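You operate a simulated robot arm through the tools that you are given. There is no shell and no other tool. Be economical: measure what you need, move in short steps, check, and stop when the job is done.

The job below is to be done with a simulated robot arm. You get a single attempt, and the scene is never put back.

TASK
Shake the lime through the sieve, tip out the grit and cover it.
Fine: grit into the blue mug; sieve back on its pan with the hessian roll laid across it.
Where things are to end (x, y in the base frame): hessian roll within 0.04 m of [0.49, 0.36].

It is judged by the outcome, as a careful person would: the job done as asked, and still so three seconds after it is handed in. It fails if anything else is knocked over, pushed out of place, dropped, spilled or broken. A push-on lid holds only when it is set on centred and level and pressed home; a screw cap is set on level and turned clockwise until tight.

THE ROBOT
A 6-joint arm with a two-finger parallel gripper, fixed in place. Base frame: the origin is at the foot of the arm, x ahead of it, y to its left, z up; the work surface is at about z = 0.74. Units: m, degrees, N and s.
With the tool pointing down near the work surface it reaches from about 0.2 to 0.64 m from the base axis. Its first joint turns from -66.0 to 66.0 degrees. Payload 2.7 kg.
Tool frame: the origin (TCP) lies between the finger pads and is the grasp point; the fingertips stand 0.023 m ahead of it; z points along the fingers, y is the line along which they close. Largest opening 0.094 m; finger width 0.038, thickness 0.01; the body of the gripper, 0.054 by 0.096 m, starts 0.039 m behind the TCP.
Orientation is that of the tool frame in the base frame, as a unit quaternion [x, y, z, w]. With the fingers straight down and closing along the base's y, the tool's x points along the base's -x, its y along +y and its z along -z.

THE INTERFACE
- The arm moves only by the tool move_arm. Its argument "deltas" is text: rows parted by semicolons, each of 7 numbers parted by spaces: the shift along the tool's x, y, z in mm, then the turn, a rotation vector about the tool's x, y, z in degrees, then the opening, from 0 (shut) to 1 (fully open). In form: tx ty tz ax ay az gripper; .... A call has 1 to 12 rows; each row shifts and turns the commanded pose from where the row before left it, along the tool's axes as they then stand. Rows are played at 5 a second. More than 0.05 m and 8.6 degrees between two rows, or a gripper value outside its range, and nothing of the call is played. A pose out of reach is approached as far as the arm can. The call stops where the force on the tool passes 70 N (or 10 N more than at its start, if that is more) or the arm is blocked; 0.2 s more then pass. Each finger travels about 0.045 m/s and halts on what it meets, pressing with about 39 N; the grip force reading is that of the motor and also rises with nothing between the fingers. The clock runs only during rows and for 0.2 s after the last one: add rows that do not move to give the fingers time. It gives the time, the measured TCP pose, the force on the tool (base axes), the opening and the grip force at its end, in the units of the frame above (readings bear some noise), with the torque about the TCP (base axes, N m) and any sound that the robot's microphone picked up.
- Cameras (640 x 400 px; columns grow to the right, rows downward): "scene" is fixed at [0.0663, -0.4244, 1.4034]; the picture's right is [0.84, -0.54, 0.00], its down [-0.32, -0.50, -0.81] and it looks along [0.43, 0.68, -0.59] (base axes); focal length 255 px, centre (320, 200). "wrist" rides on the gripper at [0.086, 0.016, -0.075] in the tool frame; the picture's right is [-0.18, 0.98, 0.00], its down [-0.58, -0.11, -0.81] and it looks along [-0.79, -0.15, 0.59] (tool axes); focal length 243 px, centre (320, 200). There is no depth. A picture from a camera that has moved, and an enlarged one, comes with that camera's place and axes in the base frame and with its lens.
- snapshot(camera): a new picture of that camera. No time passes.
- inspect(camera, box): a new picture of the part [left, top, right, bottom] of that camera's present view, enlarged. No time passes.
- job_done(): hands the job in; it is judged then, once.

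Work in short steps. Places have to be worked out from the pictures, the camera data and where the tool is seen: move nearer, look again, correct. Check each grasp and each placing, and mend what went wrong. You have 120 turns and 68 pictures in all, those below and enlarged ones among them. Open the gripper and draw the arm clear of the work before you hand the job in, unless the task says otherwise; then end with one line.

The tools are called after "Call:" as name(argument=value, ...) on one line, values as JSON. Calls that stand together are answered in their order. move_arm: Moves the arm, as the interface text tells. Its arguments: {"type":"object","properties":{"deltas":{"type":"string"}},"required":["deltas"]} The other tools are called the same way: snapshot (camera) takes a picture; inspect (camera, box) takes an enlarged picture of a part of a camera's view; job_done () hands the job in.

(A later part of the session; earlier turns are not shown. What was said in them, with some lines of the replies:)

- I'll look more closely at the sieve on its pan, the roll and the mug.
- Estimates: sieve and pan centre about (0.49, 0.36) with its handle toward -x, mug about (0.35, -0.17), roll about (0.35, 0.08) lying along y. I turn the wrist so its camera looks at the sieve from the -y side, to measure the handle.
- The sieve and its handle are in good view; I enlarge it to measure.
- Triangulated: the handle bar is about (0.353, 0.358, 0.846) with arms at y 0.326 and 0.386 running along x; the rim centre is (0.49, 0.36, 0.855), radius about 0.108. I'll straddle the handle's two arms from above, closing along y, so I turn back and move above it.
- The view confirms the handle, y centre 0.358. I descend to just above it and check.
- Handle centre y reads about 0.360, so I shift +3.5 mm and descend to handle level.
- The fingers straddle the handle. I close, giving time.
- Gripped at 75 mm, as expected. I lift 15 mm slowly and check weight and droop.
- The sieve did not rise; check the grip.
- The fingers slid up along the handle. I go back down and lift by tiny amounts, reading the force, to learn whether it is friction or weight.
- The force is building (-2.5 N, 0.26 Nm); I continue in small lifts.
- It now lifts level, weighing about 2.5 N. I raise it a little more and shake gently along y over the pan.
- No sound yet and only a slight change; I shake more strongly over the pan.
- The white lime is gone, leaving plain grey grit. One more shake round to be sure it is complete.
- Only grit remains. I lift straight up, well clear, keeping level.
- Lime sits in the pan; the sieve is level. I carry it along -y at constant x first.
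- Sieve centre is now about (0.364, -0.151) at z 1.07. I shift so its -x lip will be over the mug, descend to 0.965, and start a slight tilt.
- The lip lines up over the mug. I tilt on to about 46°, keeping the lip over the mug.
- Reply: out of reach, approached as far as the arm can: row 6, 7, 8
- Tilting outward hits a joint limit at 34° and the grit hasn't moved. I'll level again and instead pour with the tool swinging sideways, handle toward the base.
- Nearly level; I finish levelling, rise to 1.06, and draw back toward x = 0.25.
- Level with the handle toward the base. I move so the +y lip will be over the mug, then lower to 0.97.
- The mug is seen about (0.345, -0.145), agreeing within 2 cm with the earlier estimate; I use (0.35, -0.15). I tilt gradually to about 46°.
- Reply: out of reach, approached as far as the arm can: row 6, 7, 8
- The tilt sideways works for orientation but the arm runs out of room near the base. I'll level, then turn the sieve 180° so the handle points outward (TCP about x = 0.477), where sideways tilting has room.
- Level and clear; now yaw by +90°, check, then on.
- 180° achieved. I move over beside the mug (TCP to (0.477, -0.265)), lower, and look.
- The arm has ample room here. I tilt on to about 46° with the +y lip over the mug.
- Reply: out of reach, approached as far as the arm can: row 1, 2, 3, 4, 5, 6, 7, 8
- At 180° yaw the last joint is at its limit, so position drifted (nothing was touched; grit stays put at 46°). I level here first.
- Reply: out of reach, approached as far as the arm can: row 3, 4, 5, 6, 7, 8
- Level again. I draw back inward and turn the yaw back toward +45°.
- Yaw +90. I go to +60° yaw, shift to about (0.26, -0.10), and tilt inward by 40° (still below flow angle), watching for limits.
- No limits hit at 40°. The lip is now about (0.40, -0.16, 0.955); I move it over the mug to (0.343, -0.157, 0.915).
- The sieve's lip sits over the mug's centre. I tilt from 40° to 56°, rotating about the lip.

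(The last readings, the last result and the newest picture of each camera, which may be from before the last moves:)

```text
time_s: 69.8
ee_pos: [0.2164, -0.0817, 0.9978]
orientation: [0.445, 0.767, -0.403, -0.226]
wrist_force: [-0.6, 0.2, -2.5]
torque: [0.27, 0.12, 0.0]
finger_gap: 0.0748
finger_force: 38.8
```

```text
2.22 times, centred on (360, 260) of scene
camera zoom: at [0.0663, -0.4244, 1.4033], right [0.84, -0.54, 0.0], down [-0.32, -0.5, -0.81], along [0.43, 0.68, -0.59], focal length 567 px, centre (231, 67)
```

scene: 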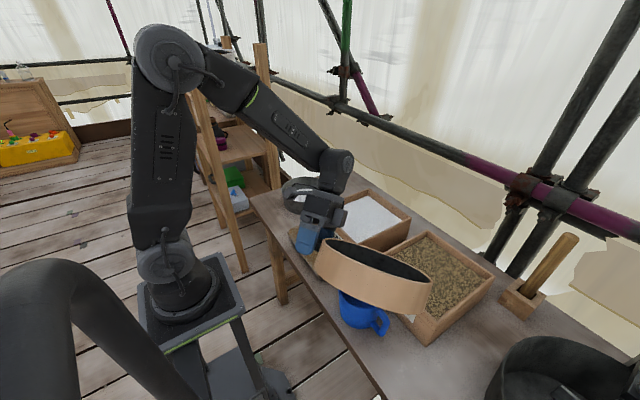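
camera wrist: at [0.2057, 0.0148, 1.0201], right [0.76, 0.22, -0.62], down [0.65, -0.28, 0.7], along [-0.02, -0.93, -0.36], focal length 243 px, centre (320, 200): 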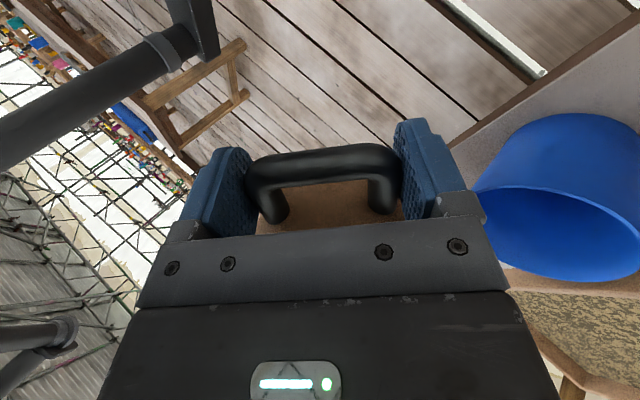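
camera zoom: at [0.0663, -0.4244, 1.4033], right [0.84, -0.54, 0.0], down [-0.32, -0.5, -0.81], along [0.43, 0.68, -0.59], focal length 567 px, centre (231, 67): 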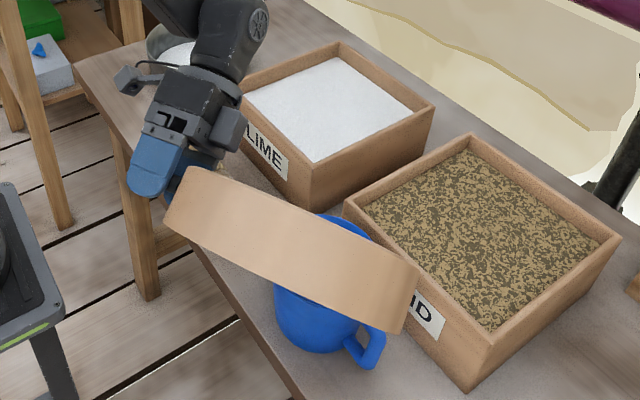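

No limits; I continue to about 80°, then hold.

Call:
move_arm(deltas="0 -0.9 -7.5 4 0 0 0;0 -0.9 -7.5 4 0 0 0;0 -0.9 -7.5 4 0 0 0;0 -0.9 -7.5 4 0 0 0;0 -0.9 -7.5 4 0 0 0;0 -0.9 -7.5 4 0 0 0;0 0 0 0 0 0 0;0 0 0 0 0 0 0;0 0 0 0 0 0 0")

Call:
inspect(camera="scene", box=[260, 170, 460, 350])

Call:
snapshot(camera="wrist")

```text
time_s: 71.8
ee_pos: [0.2479, -0.0615, 1.0223]
orientation: [0.388, 0.666, -0.554, -0.314]
wrist_force: [-0.3, 1.0, -3.3]
torque: [0.27, 0.06, -0.03]
finger_gap: 0.0748
finger_force: 39.2
```

```text
2.22 times, centred on (360, 260) of scene
camera zoom: at [0.0663, -0.4244, 1.4033], right [0.84, -0.54, 0.0], down [-0.32, -0.5, -0.81], along [0.43, 0.68, -0.59], focal length 567 px, centre (231, 67)
```

zoom: 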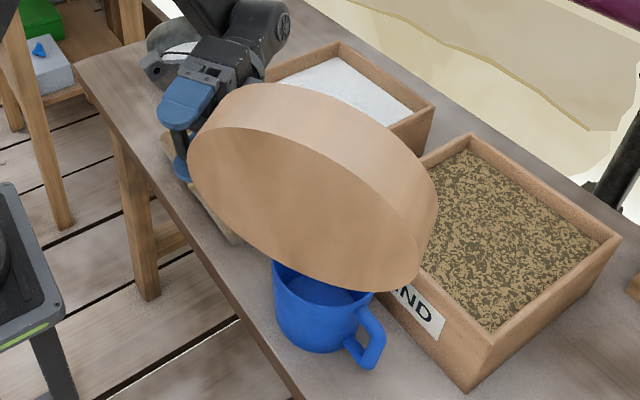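

```text
31 pictures are left
camera wrist: at [0.2704, 0.0513, 1.0196], right [0.26, -0.07, -0.96], down [0.96, -0.11, 0.27], along [-0.13, -0.99, 0.04], focal length 243 px, centre (320, 200)
```

wrist: 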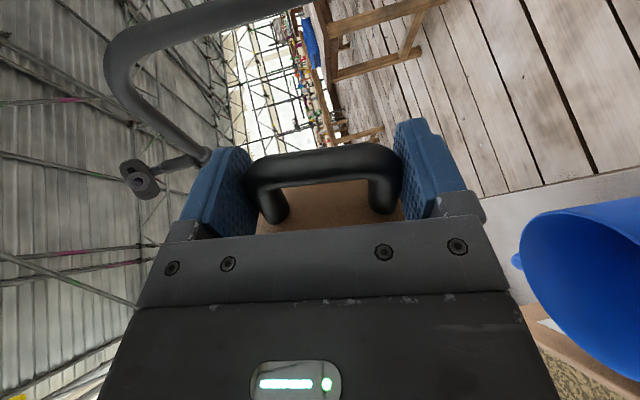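

No limit yet; I tilt further past vertical to make sure it empties, in steps.

Call:
move_arm(deltas="0 -0.9 -7.5 4 0 0 0;0 -0.9 -7.5 4 0 0 0;0 -0.9 -7.5 4 0 0 0;0 -0.9 -7.5 4 0 0 0;0 -0.9 -7.5 4 0 0 0;0 0 0 0 0 0 0;0 0 0 0 0 0 0;0 0 0 0 0 0 0")

Call:
inspect(camera="scene", box=[260, 170, 460, 350])

```text
time_s: 73.6
ee_pos: [0.2426, -0.0604, 0.9893]
orientation: [-0.328, -0.561, 0.661, 0.376]
wrist_force: [-0.3, -0.2, -1.6]
torque: [0.27, 0.11, -0.01]
finger_gap: 0.0745
finger_force: 39.0
out of reach, approached as far as the arm can: row 3, 4, 5
```

```text
2.22 times, centred on (360, 260) of scene
camera zoom: at [0.0663, -0.4244, 1.4033], right [0.84, -0.54, 0.0], down [-0.32, -0.5, -0.81], along [0.43, 0.68, -0.59], focal length 567 px, centre (231, 67)
```

zoom: 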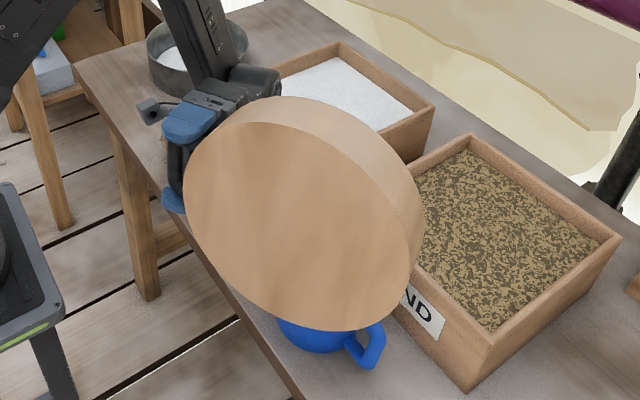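

Tilt reached about 99° with the lip a little low but clear of the mug. I rise while tilting back and look at what is left.

Call:
move_arm(deltas="0 -9 0 -4 0 0 0;0 -9 0 -4 0 0 0;0 -9 0 -4 0 0 0;0 1 7.5 -5 0 0 0;0 1 8 -5 0 0 0;0 1 8 -5 0 0 0;0 1 8 -5 0 0 0;0 1 8 -5 0 0 0;0 1 8 -5 0 0 0;0 1 8 -5 0 0 0;0 1 8 -5 0 0 0;0 0 0 0 0 0 0")

Call:
inspect(camera="scene", box=[260, 170, 460, 350])

```text
time_s: 76.2
ee_pos: [0.1958, -0.0863, 0.9875]
orientation: [0.46, 0.794, -0.347, -0.193]
wrist_force: [0.4, 1.1, -2.6]
torque: [0.25, 0.13, 0.0]
finger_gap: 0.0746
finger_force: 38.9
```

```text
2.22 times, centred on (360, 260) of scene
camera zoom: at [0.0663, -0.4244, 1.4033], right [0.84, -0.54, 0.0], down [-0.32, -0.5, -0.81], along [0.43, 0.68, -0.59], focal length 567 px, centre (231, 67)
```

zoom: 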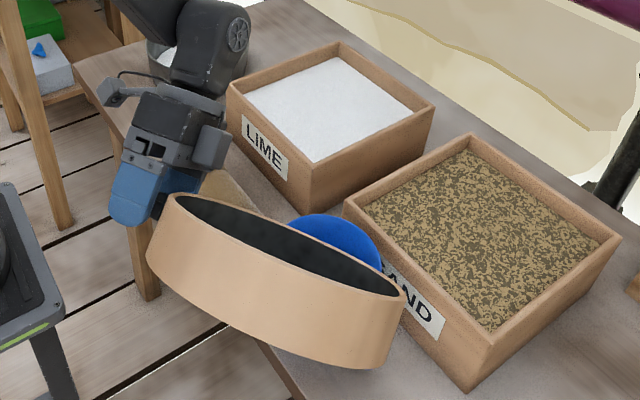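

I raise it and level it to look into both sieve and mug.

Call:
move_arm(deltas="0 -15 -14 0 0 0 0;0 -15 -14 0 0 0 0;0 -15 -14 0 0 0 0;0 0 0 -7.8 0 0 0;0 0 0 -7.8 0 0 0;0 0 0 -7.8 0 0 0;0 0 0 -7.8 0 0 0;0 0 0 -7.8 0 0 0;0 0 0 -7.8 0 0 0;0 0 0 0 0 0 0")

Call:
inspect(camera="scene", box=[260, 170, 460, 350])

```text
time_s: 78.4
ee_pos: [0.197, -0.0868, 1.0481]
orientation: [0.499, 0.866, -0.004, 0.005]
wrist_force: [-0.3, 0.5, -1.5]
torque: [0.2, 0.13, 0.03]
finger_gap: 0.0745
finger_force: 39.1
```

```text
2.22 times, centred on (360, 260) of scene
camera zoom: at [0.0663, -0.4244, 1.4033], right [0.84, -0.54, 0.0], down [-0.32, -0.5, -0.81], along [0.43, 0.68, -0.59], focal length 567 px, centre (231, 67)
```

zoom: 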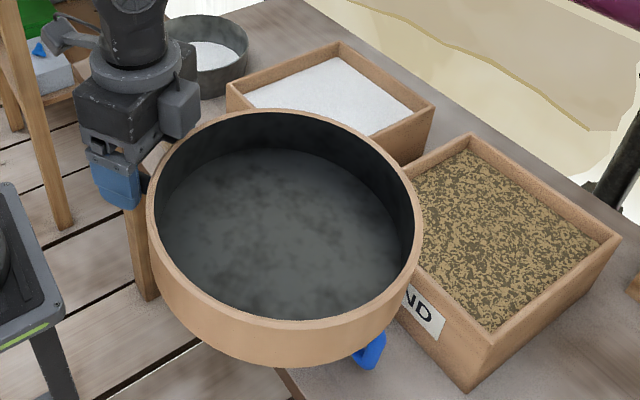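

The sieve is empty. I turn the yaw back to 0° and carry it toward the pan.

Call:
move_arm(deltas="0 0 -25 0 0 0 0;0 0 0 0 0 -7.5 0;0 0 0 0 0 -7.5 0;0 0 0 0 0 -7.5 0;0 0 0 0 0 -7.5 0;0 0 0 0 0 -7.5 0;0 0 0 0 0 -7.5 0;0 0 0 0 0 -7.5 0;0 0 0 0 0 -7.5 0;0 0 0 0 0 0 0")

Call:
inspect(camera="scene", box=[260, 170, 460, 350])

```text
time_s: 80.6
ee_pos: [0.1968, -0.0858, 1.0742]
orientation: [-0.002, 1.0, -0.005, 0.001]
wrist_force: [-0.3, -0.2, -1.6]
torque: [0.05, 0.26, 0.0]
finger_gap: 0.0746
finger_force: 38.8
```

```text
2.22 times, centred on (360, 260) of scene
camera zoom: at [0.0663, -0.4244, 1.4034], right [0.84, -0.54, 0.0], down [-0.32, -0.5, -0.81], along [0.43, 0.68, -0.59], focal length 567 px, centre (231, 67)
```

zoom: 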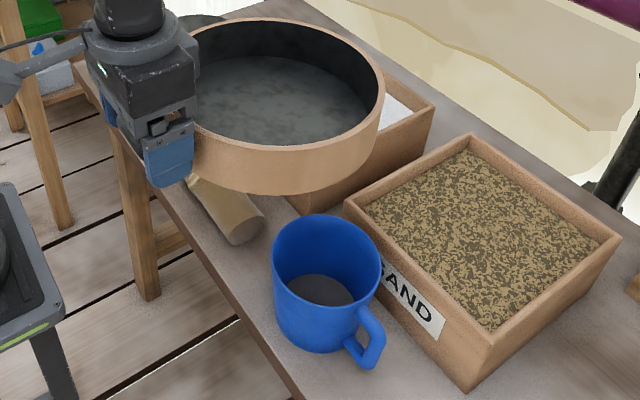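

Grit is in the mug, nothing spilt. I carry the sieve back above the pan.

Call:
move_arm(deltas="-8 20 0 0 0 0 0;-16 40 0 0 0 0 0;-16 43 0 0 0 0 0;-16 43 0 0 0 0 0;-16 43 0 0 0 0 0;-16 43 0 0 0 0 0;-16 43 0 0 0 0 0;-16 43 0 0 0 0 0;-16 43 0 0 0 0 0;-16 43 0 0 0 0 0;-14 43 0 0 0 0 0;0 0 0 0 0 0 0")

Call:
inspect(camera="scene", box=[240, 90, 400, 210])

```text
time_s: 83.2
ee_pos: [0.3624, 0.3619, 1.0668]
orientation: [0.0, 1.0, -0.006, 0.002]
wrist_force: [0.0, -0.7, -2.0]
torque: [0.02, 0.28, 0.01]
finger_gap: 0.0744
finger_force: 38.6
```

```text
3.33 times, centred on (320, 150) of scene
camera zoom: at [0.0664, -0.4243, 1.4034], right [0.84, -0.54, 0.0], down [-0.32, -0.5, -0.81], along [0.43, 0.68, -0.59], focal length 850 px, centre (320, 367)
```

zoom: 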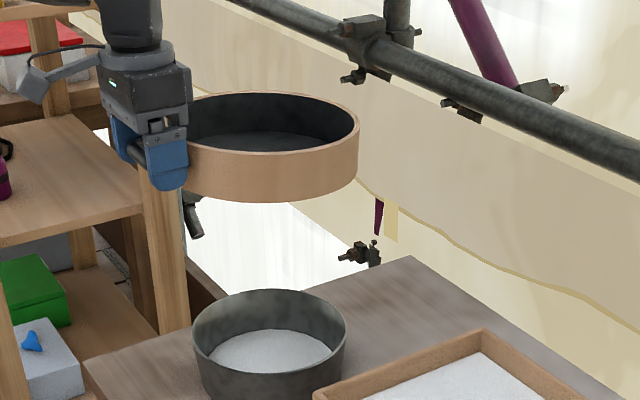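

Slight roll of 0.7° and perhaps a small droop; I correct and lower to just above the pan.

Call:
move_arm(deltas="0 0 20 -0.7 -1 0 0;0 0 40 0 0 0 0;0 0 40 0 0 0 0;0 0 40 0 0 0 0;0 0 30 0 0 0 0;0 0 15 0 0 0 0;0 0 10 0 0 0 0;0 0 0 0 0 0 0")

Call:
inspect(camera="scene", box=[240, 140, 340, 220])

```text
time_s: 85.0
ee_pos: [0.3656, 0.3611, 0.8731]
orientation: [0.0, 1.0, 0.0, 0.01]
wrist_force: [-0.1, -0.2, -2.5]
torque: [0.0, 0.26, 0.01]
finger_gap: 0.0744
finger_force: 39.5
```

```text
5.00 times, centred on (290, 180) of scene
camera zoom: at [0.0664, -0.4244, 1.4034], right [0.84, -0.54, 0.0], down [-0.32, -0.5, -0.81], along [0.43, 0.68, -0.59], focal length 1275 px, centre (470, 300)
```

zoom: 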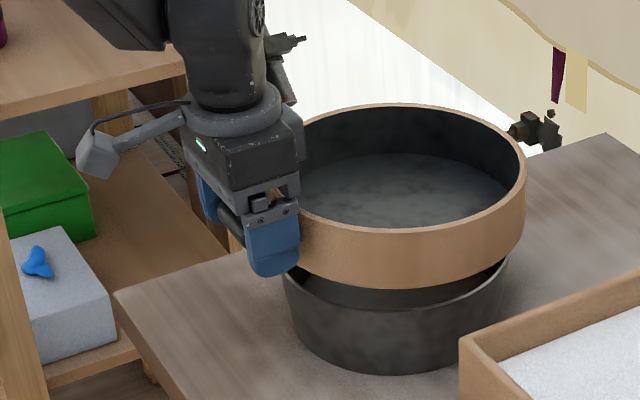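

It appears level, about 3 mm too far in x; I correct and lower gently to seating.

Call:
move_arm(deltas="3 0 6 0 0 0 0;0 0 6 0 0 0 0;0 0 5 0 0 0 0;0 0 4 0 0 0 0;0 0 3 0 0 0 0;0 0 0 0 0 0 0")

Call:
inspect(camera="scene", box=[240, 140, 340, 220])

```text
time_s: 86.4
ee_pos: [0.3634, 0.3616, 0.8506]
orientation: [-0.001, 1.0, 0.002, 0.012]
wrist_force: [-1.4, 0.0, 2.1]
torque: [-0.1, -0.79, -0.04]
finger_gap: 0.0744
finger_force: 38.3
```

```text
5.00 times, centred on (290, 180) of scene
camera zoom: at [0.0662, -0.4244, 1.4033], right [0.84, -0.54, 0.0], down [-0.32, -0.5, -0.81], along [0.43, 0.68, -0.59], focal length 1275 px, centre (470, 300)
```

zoom: 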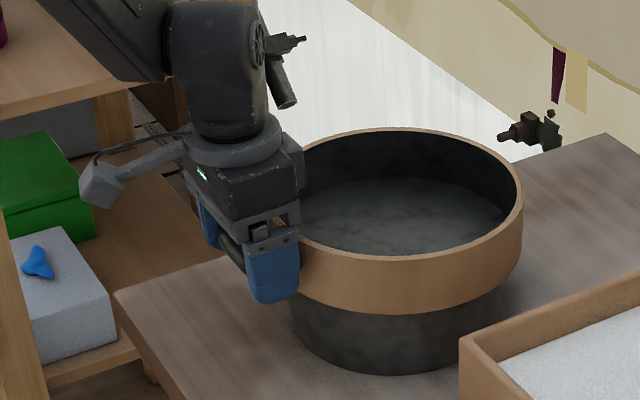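

The far side rests; the handle side is still a few mm high. I lower 4 mm more.

Call:
move_arm(deltas="0 0 2 0 0 0 0;0 0 2 0 0 0 0;0 0 0 0 0 0 0")

Call:
inspect(camera="scene", box=[240, 140, 340, 220])

```text
time_s: 87.2
ee_pos: [0.3627, 0.3616, 0.8464]
orientation: [-0.002, 1.0, 0.001, 0.01]
wrist_force: [-0.9, 0.2, 5.4]
torque: [0.15, -1.11, 0.15]
finger_gap: 0.0748
finger_force: 38.6
```

```text
5.00 times, centred on (290, 180) of scene
camera zoom: at [0.0662, -0.4244, 1.4033], right [0.84, -0.54, 0.0], down [-0.32, -0.5, -0.81], along [0.43, 0.68, -0.59], focal length 1275 px, centre (470, 300)
```

zoom: 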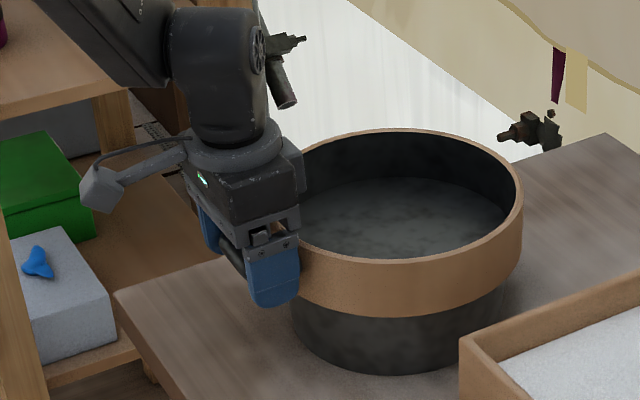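

Seated about as at the start. I open slowly and check it settles.

Call:
move_arm(deltas="0 0 0 0 0 0 0.84;0 0 0 0 0 0 0.9;0 0 0 0 0 0 1;0 0 0 0 0 0 1;0 0 0 0 0 0 1")

Call:
inspect(camera="scene", box=[240, 140, 340, 220])

Call:
snapshot(camera="wrist")

```text
time_s: 88.4
ee_pos: [0.3623, 0.3605, 0.8457]
orientation: [-0.001, 1.0, -0.001, 0.01]
wrist_force: [-0.6, 0.2, 0.4]
torque: [0.03, 0.01, -0.02]
finger_gap: 0.0938
finger_force: 0.1
```

```text
5.00 times, centred on (290, 180) of scene
camera zoom: at [0.0663, -0.4244, 1.4034], right [0.84, -0.54, 0.0], down [-0.32, -0.5, -0.81], along [0.43, 0.68, -0.59], focal length 1275 px, centre (470, 300)
```

zoom: 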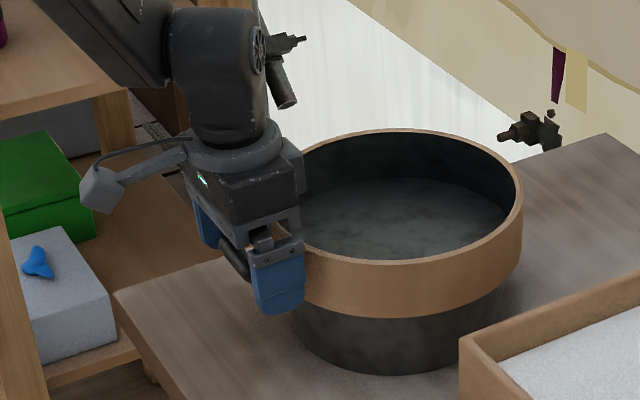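

```text
21 pictures are left
camera wrist: at [0.2737, 0.3771, 0.9185], right [0.18, 0.98, 0.0], down [0.56, -0.11, 0.82], along [0.81, -0.15, -0.57], focal length 243 px, centre (320, 200)
```

wrist: 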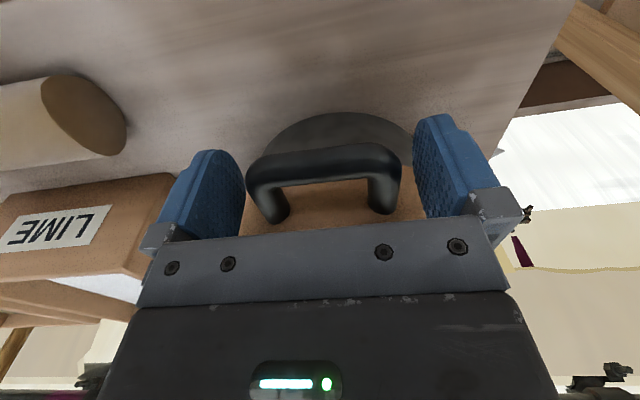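

The sieve is seated as it was originally. I rise straight up and go above the roll for a measuring view.

Call:
move_arm(deltas="0 0 -25 0 0 0 1;0 0 -40 0 0 0 1;0 0 -45 0 0 0 1;0 0 -45 0 0 0 1;6 -45 0 0 0 0 1;6 -45 0 0 0 0 1;6 -45 0 0 0 0 1;6 -48 0 0 0 0 1;6 -48 0 0 0 0 1;6 -48 0 0 0 0 1;0 0 0 0 0 0 1")

Call:
snapshot(camera="wrist")

Call:
inspect(camera="scene", box=[230, 170, 390, 290])

```text
time_s: 90.8
ee_pos: [0.3239, 0.0819, 1.0007]
orientation: [-0.001, 1.0, 0.0, 0.011]
wrist_force: [0.7, 1.5, 0.0]
torque: [0.02, 0.0, 0.0]
finger_gap: 0.0939
finger_force: 0.0
```

```text
20 pictures are left
camera wrist: at [0.2355, 0.0967, 1.0735], right [0.18, 0.98, 0.0], down [0.56, -0.11, 0.82], along [0.81, -0.15, -0.57], focal length 243 px, centre (320, 200)
```

wrist: 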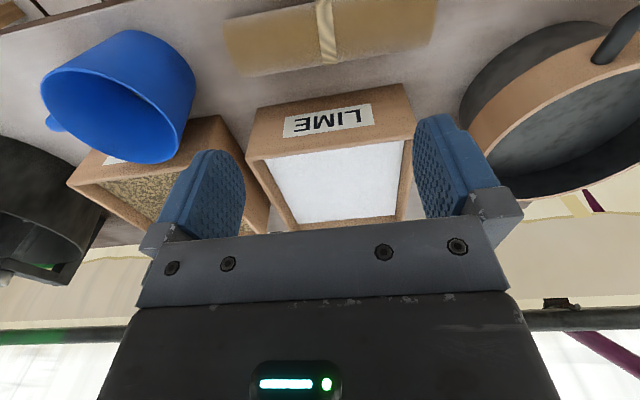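

```text
3.33 times, centred on (310, 230) of scene
camera zoom: at [0.0663, -0.4244, 1.4034], right [0.84, -0.54, 0.0], down [-0.32, -0.5, -0.81], along [0.43, 0.68, -0.59], focal length 850 px, centre (353, 100)
```

zoom: 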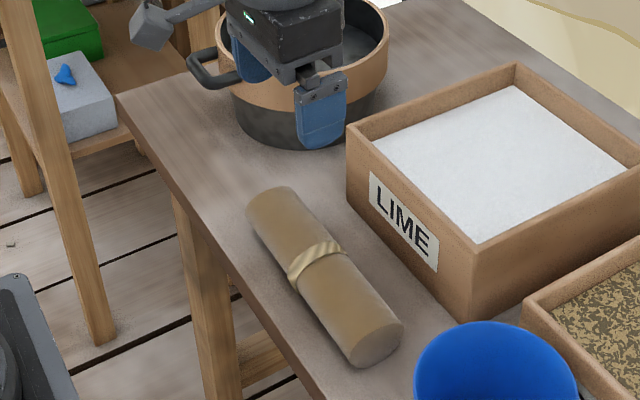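

Roll: axis about z 0.768, centre about (0.3515, 0.088), length about 0.22, turned 4° from y. I yaw to match and centre above it.

Call:
move_arm(deltas="-27.5 6 0 0 0 -8.5 1;0 0 0 0 0 -8.5 1;0 0 0 0 0 -8.5 1;0 0 0 0 0 -8.5 1;0 0 0 0 0 -8.5 1;0 0 0 0 0 -8.5 1;0 0 0 0 0 -8.5 1;0 0 0 0 0 -8.5 1;0 0 0 0 0 -8.5 1;0 0 0 0 0 -8.5 1;0 0 0 0 0 -1 1;0 0 0 0 0 0 1")

Call:
snapshot(camera="wrist")

```text
time_s: 93.4
ee_pos: [0.3513, 0.0887, 1.0012]
orientation: [-0.683, 0.73, -0.007, 0.007]
wrist_force: [-0.2, -0.3, -0.5]
torque: [0.02, 0.01, -0.01]
finger_gap: 0.094
finger_force: 0.0
```

```text
18 pictures are left
camera wrist: at [0.3274, 0.0031, 1.075], right [-0.97, 0.25, -0.02], down [0.13, 0.57, 0.81], along [0.21, 0.78, -0.59], focal length 243 px, centre (320, 200)
```

wrist: 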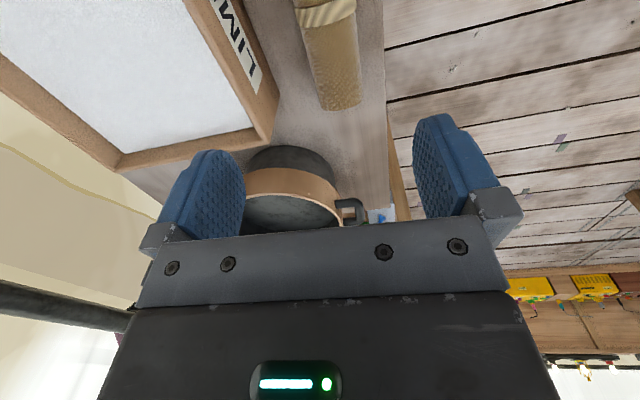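

The estimate holds (axis passes x 0.351 at the TCP). I level the tool by 1.1° and descend around the roll.

Call:
move_arm(deltas="0 0 40 -1.1 0 0 1;0 0 45 0 0 0 1;0 0 45 0 0 0 1;0 0 40 0 0 0 1;0 0 25 0 0 0 1;0 0 20 0 0 0 1;0 0 14 0 0 0 1;0 0 0 0 0 0 1")

Call:
inspect(camera="scene", box=[230, 170, 390, 290])

```text
time_s: 95.2
ee_pos: [0.3552, 0.0873, 0.7727]
orientation: [-0.682, 0.731, 0.001, 0.001]
wrist_force: [-0.2, 0.1, -0.3]
torque: [0.0, 0.0, 0.02]
finger_gap: 0.0941
finger_force: 0.0
```

```text
3.33 times, centred on (310, 230) of scene
camera zoom: at [0.0663, -0.4244, 1.4034], right [0.84, -0.54, 0.0], down [-0.32, -0.5, -0.81], along [0.43, 0.68, -0.59], focal length 850 px, centre (353, 100)
```

zoom: 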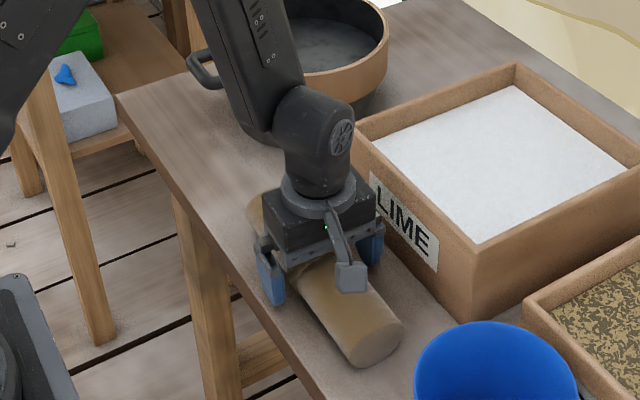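

Straddling the roll, clear of the box. I close and lift a little.

Call:
move_arm(deltas="3 0 0 0 0 0 0.8;0 0 0 0 0 0 0.5;0 0 0 0 0 0 0;0 0 0 0 0 0 0;0 0 0 0 0 0 0;0 0 0 0 0 0 0")

Call:
move_arm(deltas="0 0 -5 0 0 0 0;0 0 -10 0 0 0 0;0 0 -15 0 0 0 0;0 0 0 0 0 0 0")

Call:
inspect(camera="scene", box=[230, 170, 390, 290])

```text
time_s: 96.6
ee_pos: [0.352, 0.0845, 0.7719]
orientation: [-0.683, 0.731, -0.001, 0.001]
wrist_force: [0.0, 0.3, 0.5]
torque: [0.0, -0.02, 0.05]
finger_gap: 0.0568
finger_force: 38.8
```

```text
time_s: 97.6
ee_pos: [0.3533, 0.0856, 0.8029]
orientation: [-0.683, 0.731, 0.0, 0.001]
wrist_force: [0.4, 0.5, -3.0]
torque: [0.0, 0.04, 0.05]
finger_gap: 0.0571
finger_force: 39.1
```

```text
3.33 times, centred on (310, 230) of scene
camera zoom: at [0.0663, -0.4244, 1.4034], right [0.84, -0.54, 0.0], down [-0.32, -0.5, -0.81], along [0.43, 0.68, -0.59], focal length 850 px, centre (353, 100)
```

zoom: 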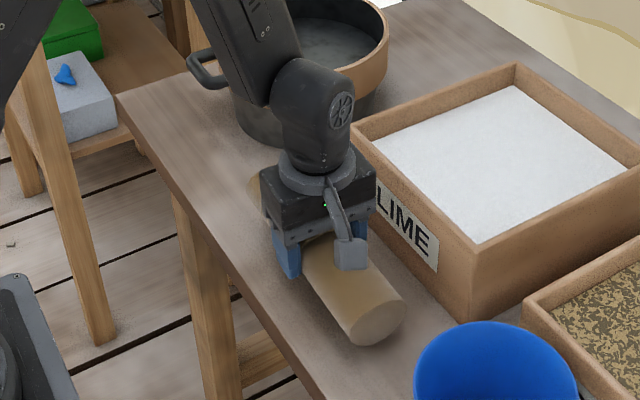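

Held, 57 mm thick and balanced. I lift, align the roll with y, and carry it toward the sieve.

Call:
move_arm(deltas="0 0 -30 0 0 0 0;0 0 -40 0 0 0 0;0 0 -40 0 0 0 0;0 0 -40 0 0 -4 0;-20 -8 0 0 0 0 0;-42 -18 0 0 0 0 0;-42 -18 0 0 0 0 0;-42 -18 0 0 0 0 0;-42 -18 0 0 0 0 0;-42 -18 0 0 0 0 0;-41 -19 0 0 0 0 0;0 0 0 0 0 0 0")

Call:
snapshot(camera="wrist")

Call:
inspect(camera="scene", box=[240, 110, 360, 220])

```text
time_s: 100.2
ee_pos: [0.47, 0.3556, 0.9512]
orientation: [0.708, -0.706, 0.0, 0.001]
wrist_force: [-0.3, 1.0, -2.3]
torque: [-0.03, -0.01, 0.01]
finger_gap: 0.0565
finger_force: 38.7
```

```text
15 pictures are left
camera wrist: at [0.453, 0.2694, 1.0258], right [-0.98, 0.18, 0.0], down [0.11, 0.58, 0.81], along [0.15, 0.79, -0.59], focal length 243 px, centre (320, 200)
```

wrist: 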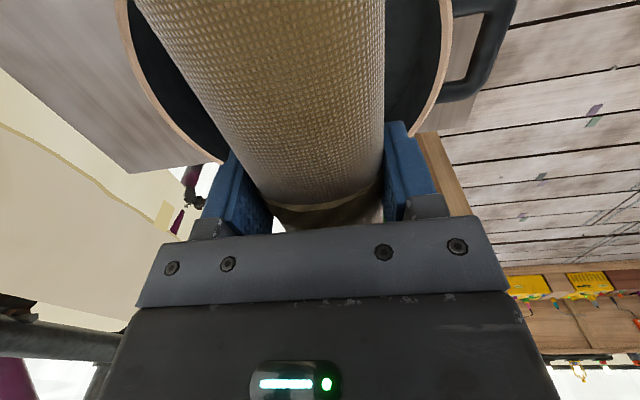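

```text
3.64 times, centred on (300, 165) of scene
camera zoom: at [0.0664, -0.4243, 1.4034], right [0.84, -0.54, 0.0], down [-0.32, -0.5, -0.81], along [0.43, 0.68, -0.59], focal length 928 px, centre (393, 327)
```

zoom: 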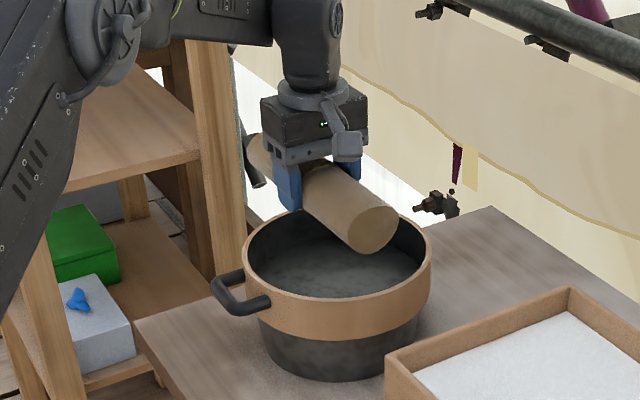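

The roll spans y about 0.252–0.466 at x 0.47. I nudge 2 mm in +y and 4 mm in -x (shorter chord) and lower to just above the rim.

Call:
move_arm(deltas="-3 4 15 0 0 0 0;0 0 20 0 0 0 0;0 0 18 0 0 0 0;0 0 0 0 0 0 0")

Call:
inspect(camera="scene", box=[250, 130, 350, 210])

Call:
snapshot(camera="wrist")

```text
time_s: 101.2
ee_pos: [0.4653, 0.3591, 0.8985]
orientation: [0.708, -0.706, -0.001, -0.002]
wrist_force: [-0.6, 0.0, -3.5]
torque: [-0.01, -0.02, 0.03]
finger_gap: 0.0561
finger_force: 38.8
```

```text
5.00 times, centred on (300, 170) of scene
camera zoom: at [0.0664, -0.4244, 1.4034], right [0.84, -0.54, 0.0], down [-0.32, -0.5, -0.81], along [0.43, 0.68, -0.59], focal length 1275 px, centre (420, 350)
```

zoom: 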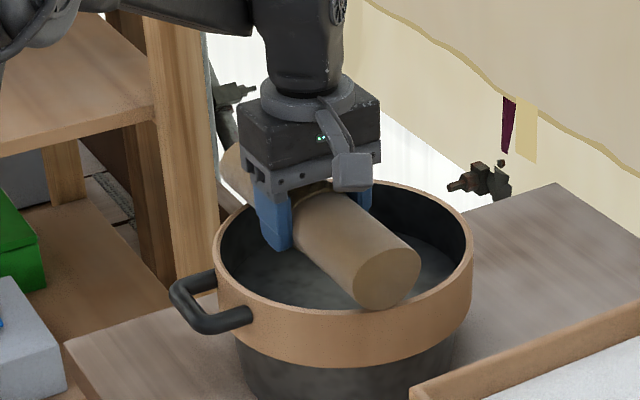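

```text
12 pictures are left
camera wrist: at [0.4487, 0.272, 0.9725], right [-0.98, 0.18, 0.0], down [0.11, 0.58, 0.81], along [0.15, 0.79, -0.59], focal length 243 px, centre (320, 200)
```

wrist: 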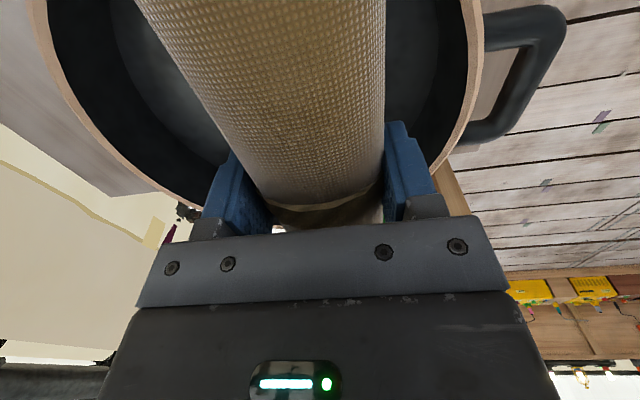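

The near end just overhangs the rim as wanted. I lower in small steps to contact.

Call:
move_arm(deltas="0 0 4 0 0 0 0;0 0 3 0 0 0 0;0 0 2 0 0 0 0;0 0 0 0 0 0 0")

Call:
move_arm(deltas="0 0 2 0 0 0 0;0 0 0 0 0 0 0")

```text
time_s: 102.2
ee_pos: [0.4661, 0.3589, 0.8933]
orientation: [0.708, -0.706, 0.001, -0.004]
wrist_force: [-1.9, -6.4, 21.4]
torque: [-0.22, 0.78, 0.67]
finger_gap: 0.0562
finger_force: 38.9
```

```text
time_s: 102.8
ee_pos: [0.4656, 0.3604, 0.8921]
orientation: [0.708, -0.706, 0.0, -0.005]
wrist_force: [-10.1, -10.9, 37.7]
torque: [0.0, 0.89, 0.88]
finger_gap: 0.0562
finger_force: 39.0
```

Contact at TCP z about 0.894 with both ends bearing. I back off the pressing and inspect.

Call:
move_arm(deltas="0 0 -2 0 0 0 0;0 0 -1.5 0 0 0 0;0 0 0 0 0 0 0")

Call:
inspect(camera="scene", box=[250, 130, 350, 210])

```text
time_s: 103.6
ee_pos: [0.4659, 0.359, 0.8921]
orientation: [0.707, -0.707, 0.0, -0.004]
wrist_force: [5.0, 0.0, 15.9]
torque: [0.56, -0.05, 0.31]
finger_gap: 0.056
finger_force: 39.1
```

```text
5.00 times, centred on (300, 170) of scene
camera zoom: at [0.0662, -0.4246, 1.4033], right [0.84, -0.54, 0.0], down [-0.32, -0.5, -0.81], along [0.43, 0.68, -0.59], focal length 1275 px, centre (420, 350)
```

zoom: 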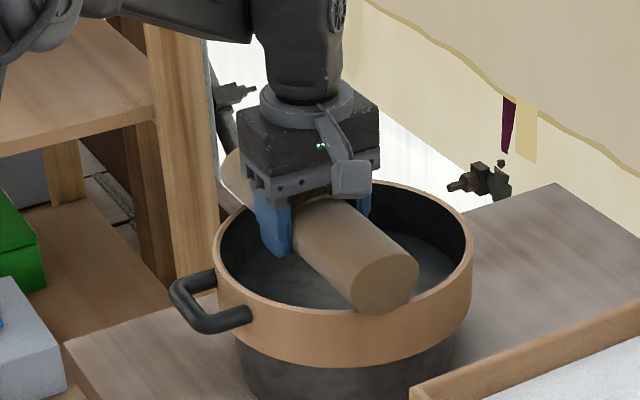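

The near end rests on the rim. I ease off a further 2 mm, then open slowly.

Call:
move_arm(deltas="0 0 -1 0 0 0 0;0 0 -1 0 0 0 0;0 0 0 0 0 0 0")

Call:
move_arm(deltas="0 0 0 0 0 0 0.66;0 0 0 0 0 0 0.72;0 0 0 0 0 0 0.8;0 0 0 0 0 0 0.9;0 0 0 0 0 0 1;0 0 0 0 0 0 1")

Call:
inspect(camera="scene", box=[250, 130, 350, 210])

```text
time_s: 104.4
ee_pos: [0.4637, 0.3604, 0.8923]
orientation: [0.707, -0.707, -0.001, 0.001]
wrist_force: [2.7, 1.4, 2.0]
torque: [0.5, -0.19, -0.16]
finger_gap: 0.0557
finger_force: 39.0
```

```text
time_s: 105.8
ee_pos: [0.4652, 0.359, 0.8947]
orientation: [0.708, -0.706, 0.0, -0.001]
wrist_force: [-0.4, 0.1, -0.8]
torque: [-0.01, -0.01, 0.01]
finger_gap: 0.0938
finger_force: 0.1
```

```text
5.00 times, centred on (300, 170) of scene
camera zoom: at [0.0663, -0.4244, 1.4034], right [0.84, -0.54, 0.0], down [-0.32, -0.5, -0.81], along [0.43, 0.68, -0.59], focal length 1275 px, centre (420, 350)
```

zoom: 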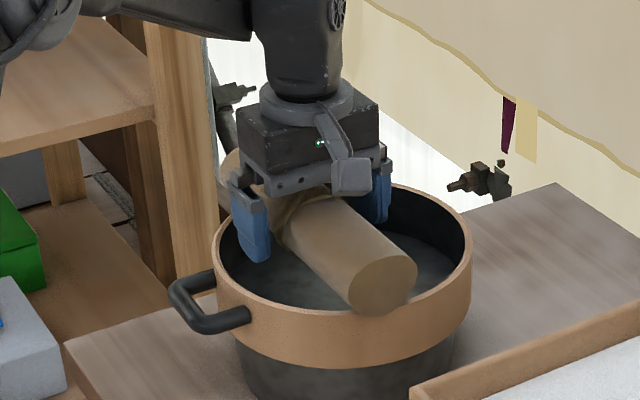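

The roll rests on the rim and is still. I rise straight up and clear, then view.

Call:
move_arm(deltas="0 0 -15 0 0 0 1;0 0 -30 0 0 0 1;0 0 -45 0 0 0 1;0 0 -45 0 0 0 1;45 0 0 0 0 0 1;45 0 0 0 0 0 1;45 0 0 0 0 0 1;45 0 0 0 0 0 1;0 0 0 0 0 0 1")

Call:
inspect(camera="scene", box=[250, 130, 350, 210])

Call:
snapshot(camera="wrist")

Call:
snapshot(camera="scene")

```text
time_s: 107.8
ee_pos: [0.4643, 0.1795, 1.0305]
orientation: [0.708, -0.707, 0.0, -0.001]
wrist_force: [0.3, -0.1, -1.4]
torque: [0.0, -0.02, 0.01]
finger_gap: 0.094
finger_force: 0.1
```

```text
5.00 times, centred on (300, 170) of scene
camera zoom: at [0.0663, -0.4244, 1.4034], right [0.84, -0.54, 0.0], down [-0.32, -0.5, -0.81], along [0.43, 0.68, -0.59], focal length 1275 px, centre (420, 350)
```

zoom: 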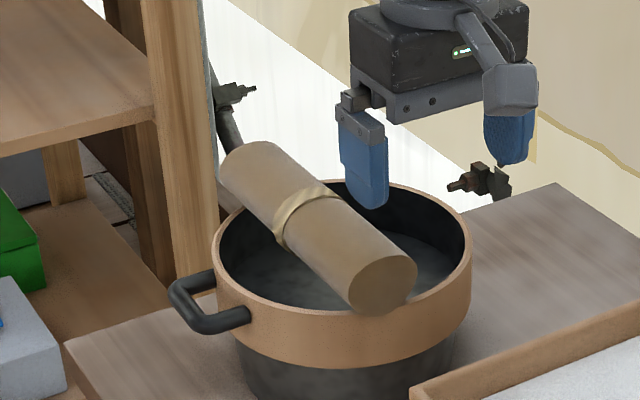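

```text
8 pictures are left
camera wrist: at [0.447, 0.092, 1.1042], right [-0.98, 0.18, 0.0], down [0.11, 0.58, 0.81], along [0.15, 0.79, -0.59], focal length 243 px, centre (320, 200)
```

wrist: 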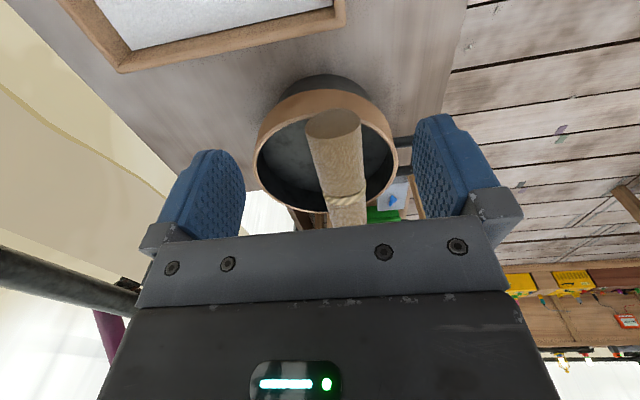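

```text
7 pictures are left
```

scene: 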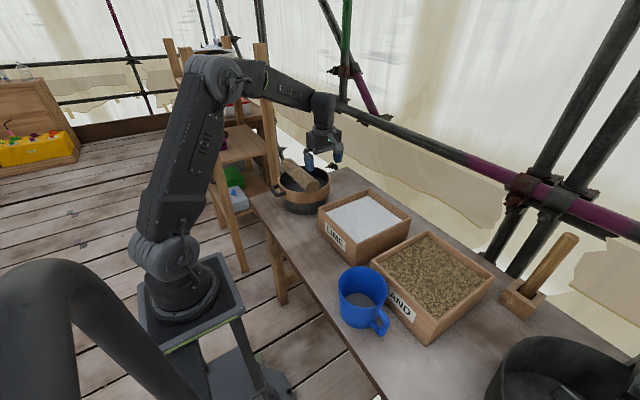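

The roll lies across the sieve at about (0.464, 0.365), within tolerance. I draw the arm further clear, let time pass, and check that it stays.

Call:
move_arm(deltas="30 0 -25 0 0 0 1;40 10 -25 0 0 0 1;40 20 -20 0 0 0 1;0 20 0 0 0 0 1;0 0 0 0 0 0 1;0 0 0 0 0 0 1;0 0 0 0 0 0 1;0 0 0 0 0 0 1;0 0 0 0 0 0 1;0 0 0 0 0 0 1;0 0 0 0 0 0 1;0 0 0 0 0 0 1")

Call:
inspect(camera="scene", box=[250, 130, 350, 210])

```text
time_s: 110.4
ee_pos: [0.4156, 0.0692, 1.0975]
orientation: [0.708, -0.706, 0.0, -0.001]
wrist_force: [0.3, -0.4, 0.2]
torque: [-0.02, 0.0, -0.01]
finger_gap: 0.094
finger_force: 0.0
```

```text
5.00 times, centred on (300, 170) of scene
camera zoom: at [0.0663, -0.4244, 1.4034], right [0.84, -0.54, 0.0], down [-0.32, -0.5, -0.81], along [0.43, 0.68, -0.59], focal length 1275 px, centre (420, 350)
```

zoom: 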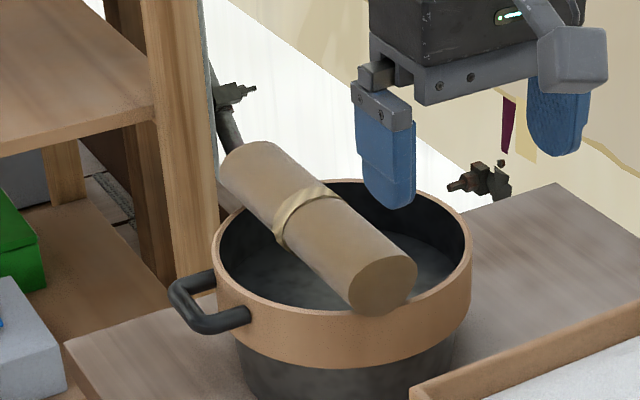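

The roll has not moved, the arm is clear and the gripper is open. I hand the job in.

Call:
job_done()

```text
The job is handed in.
```

The lime is sifted into the pan, the grit is in the blue mug, and the sieve is back on its pan with the hessian roll across it at about (0.465, 0.36), roughly 25 mm from the target point.
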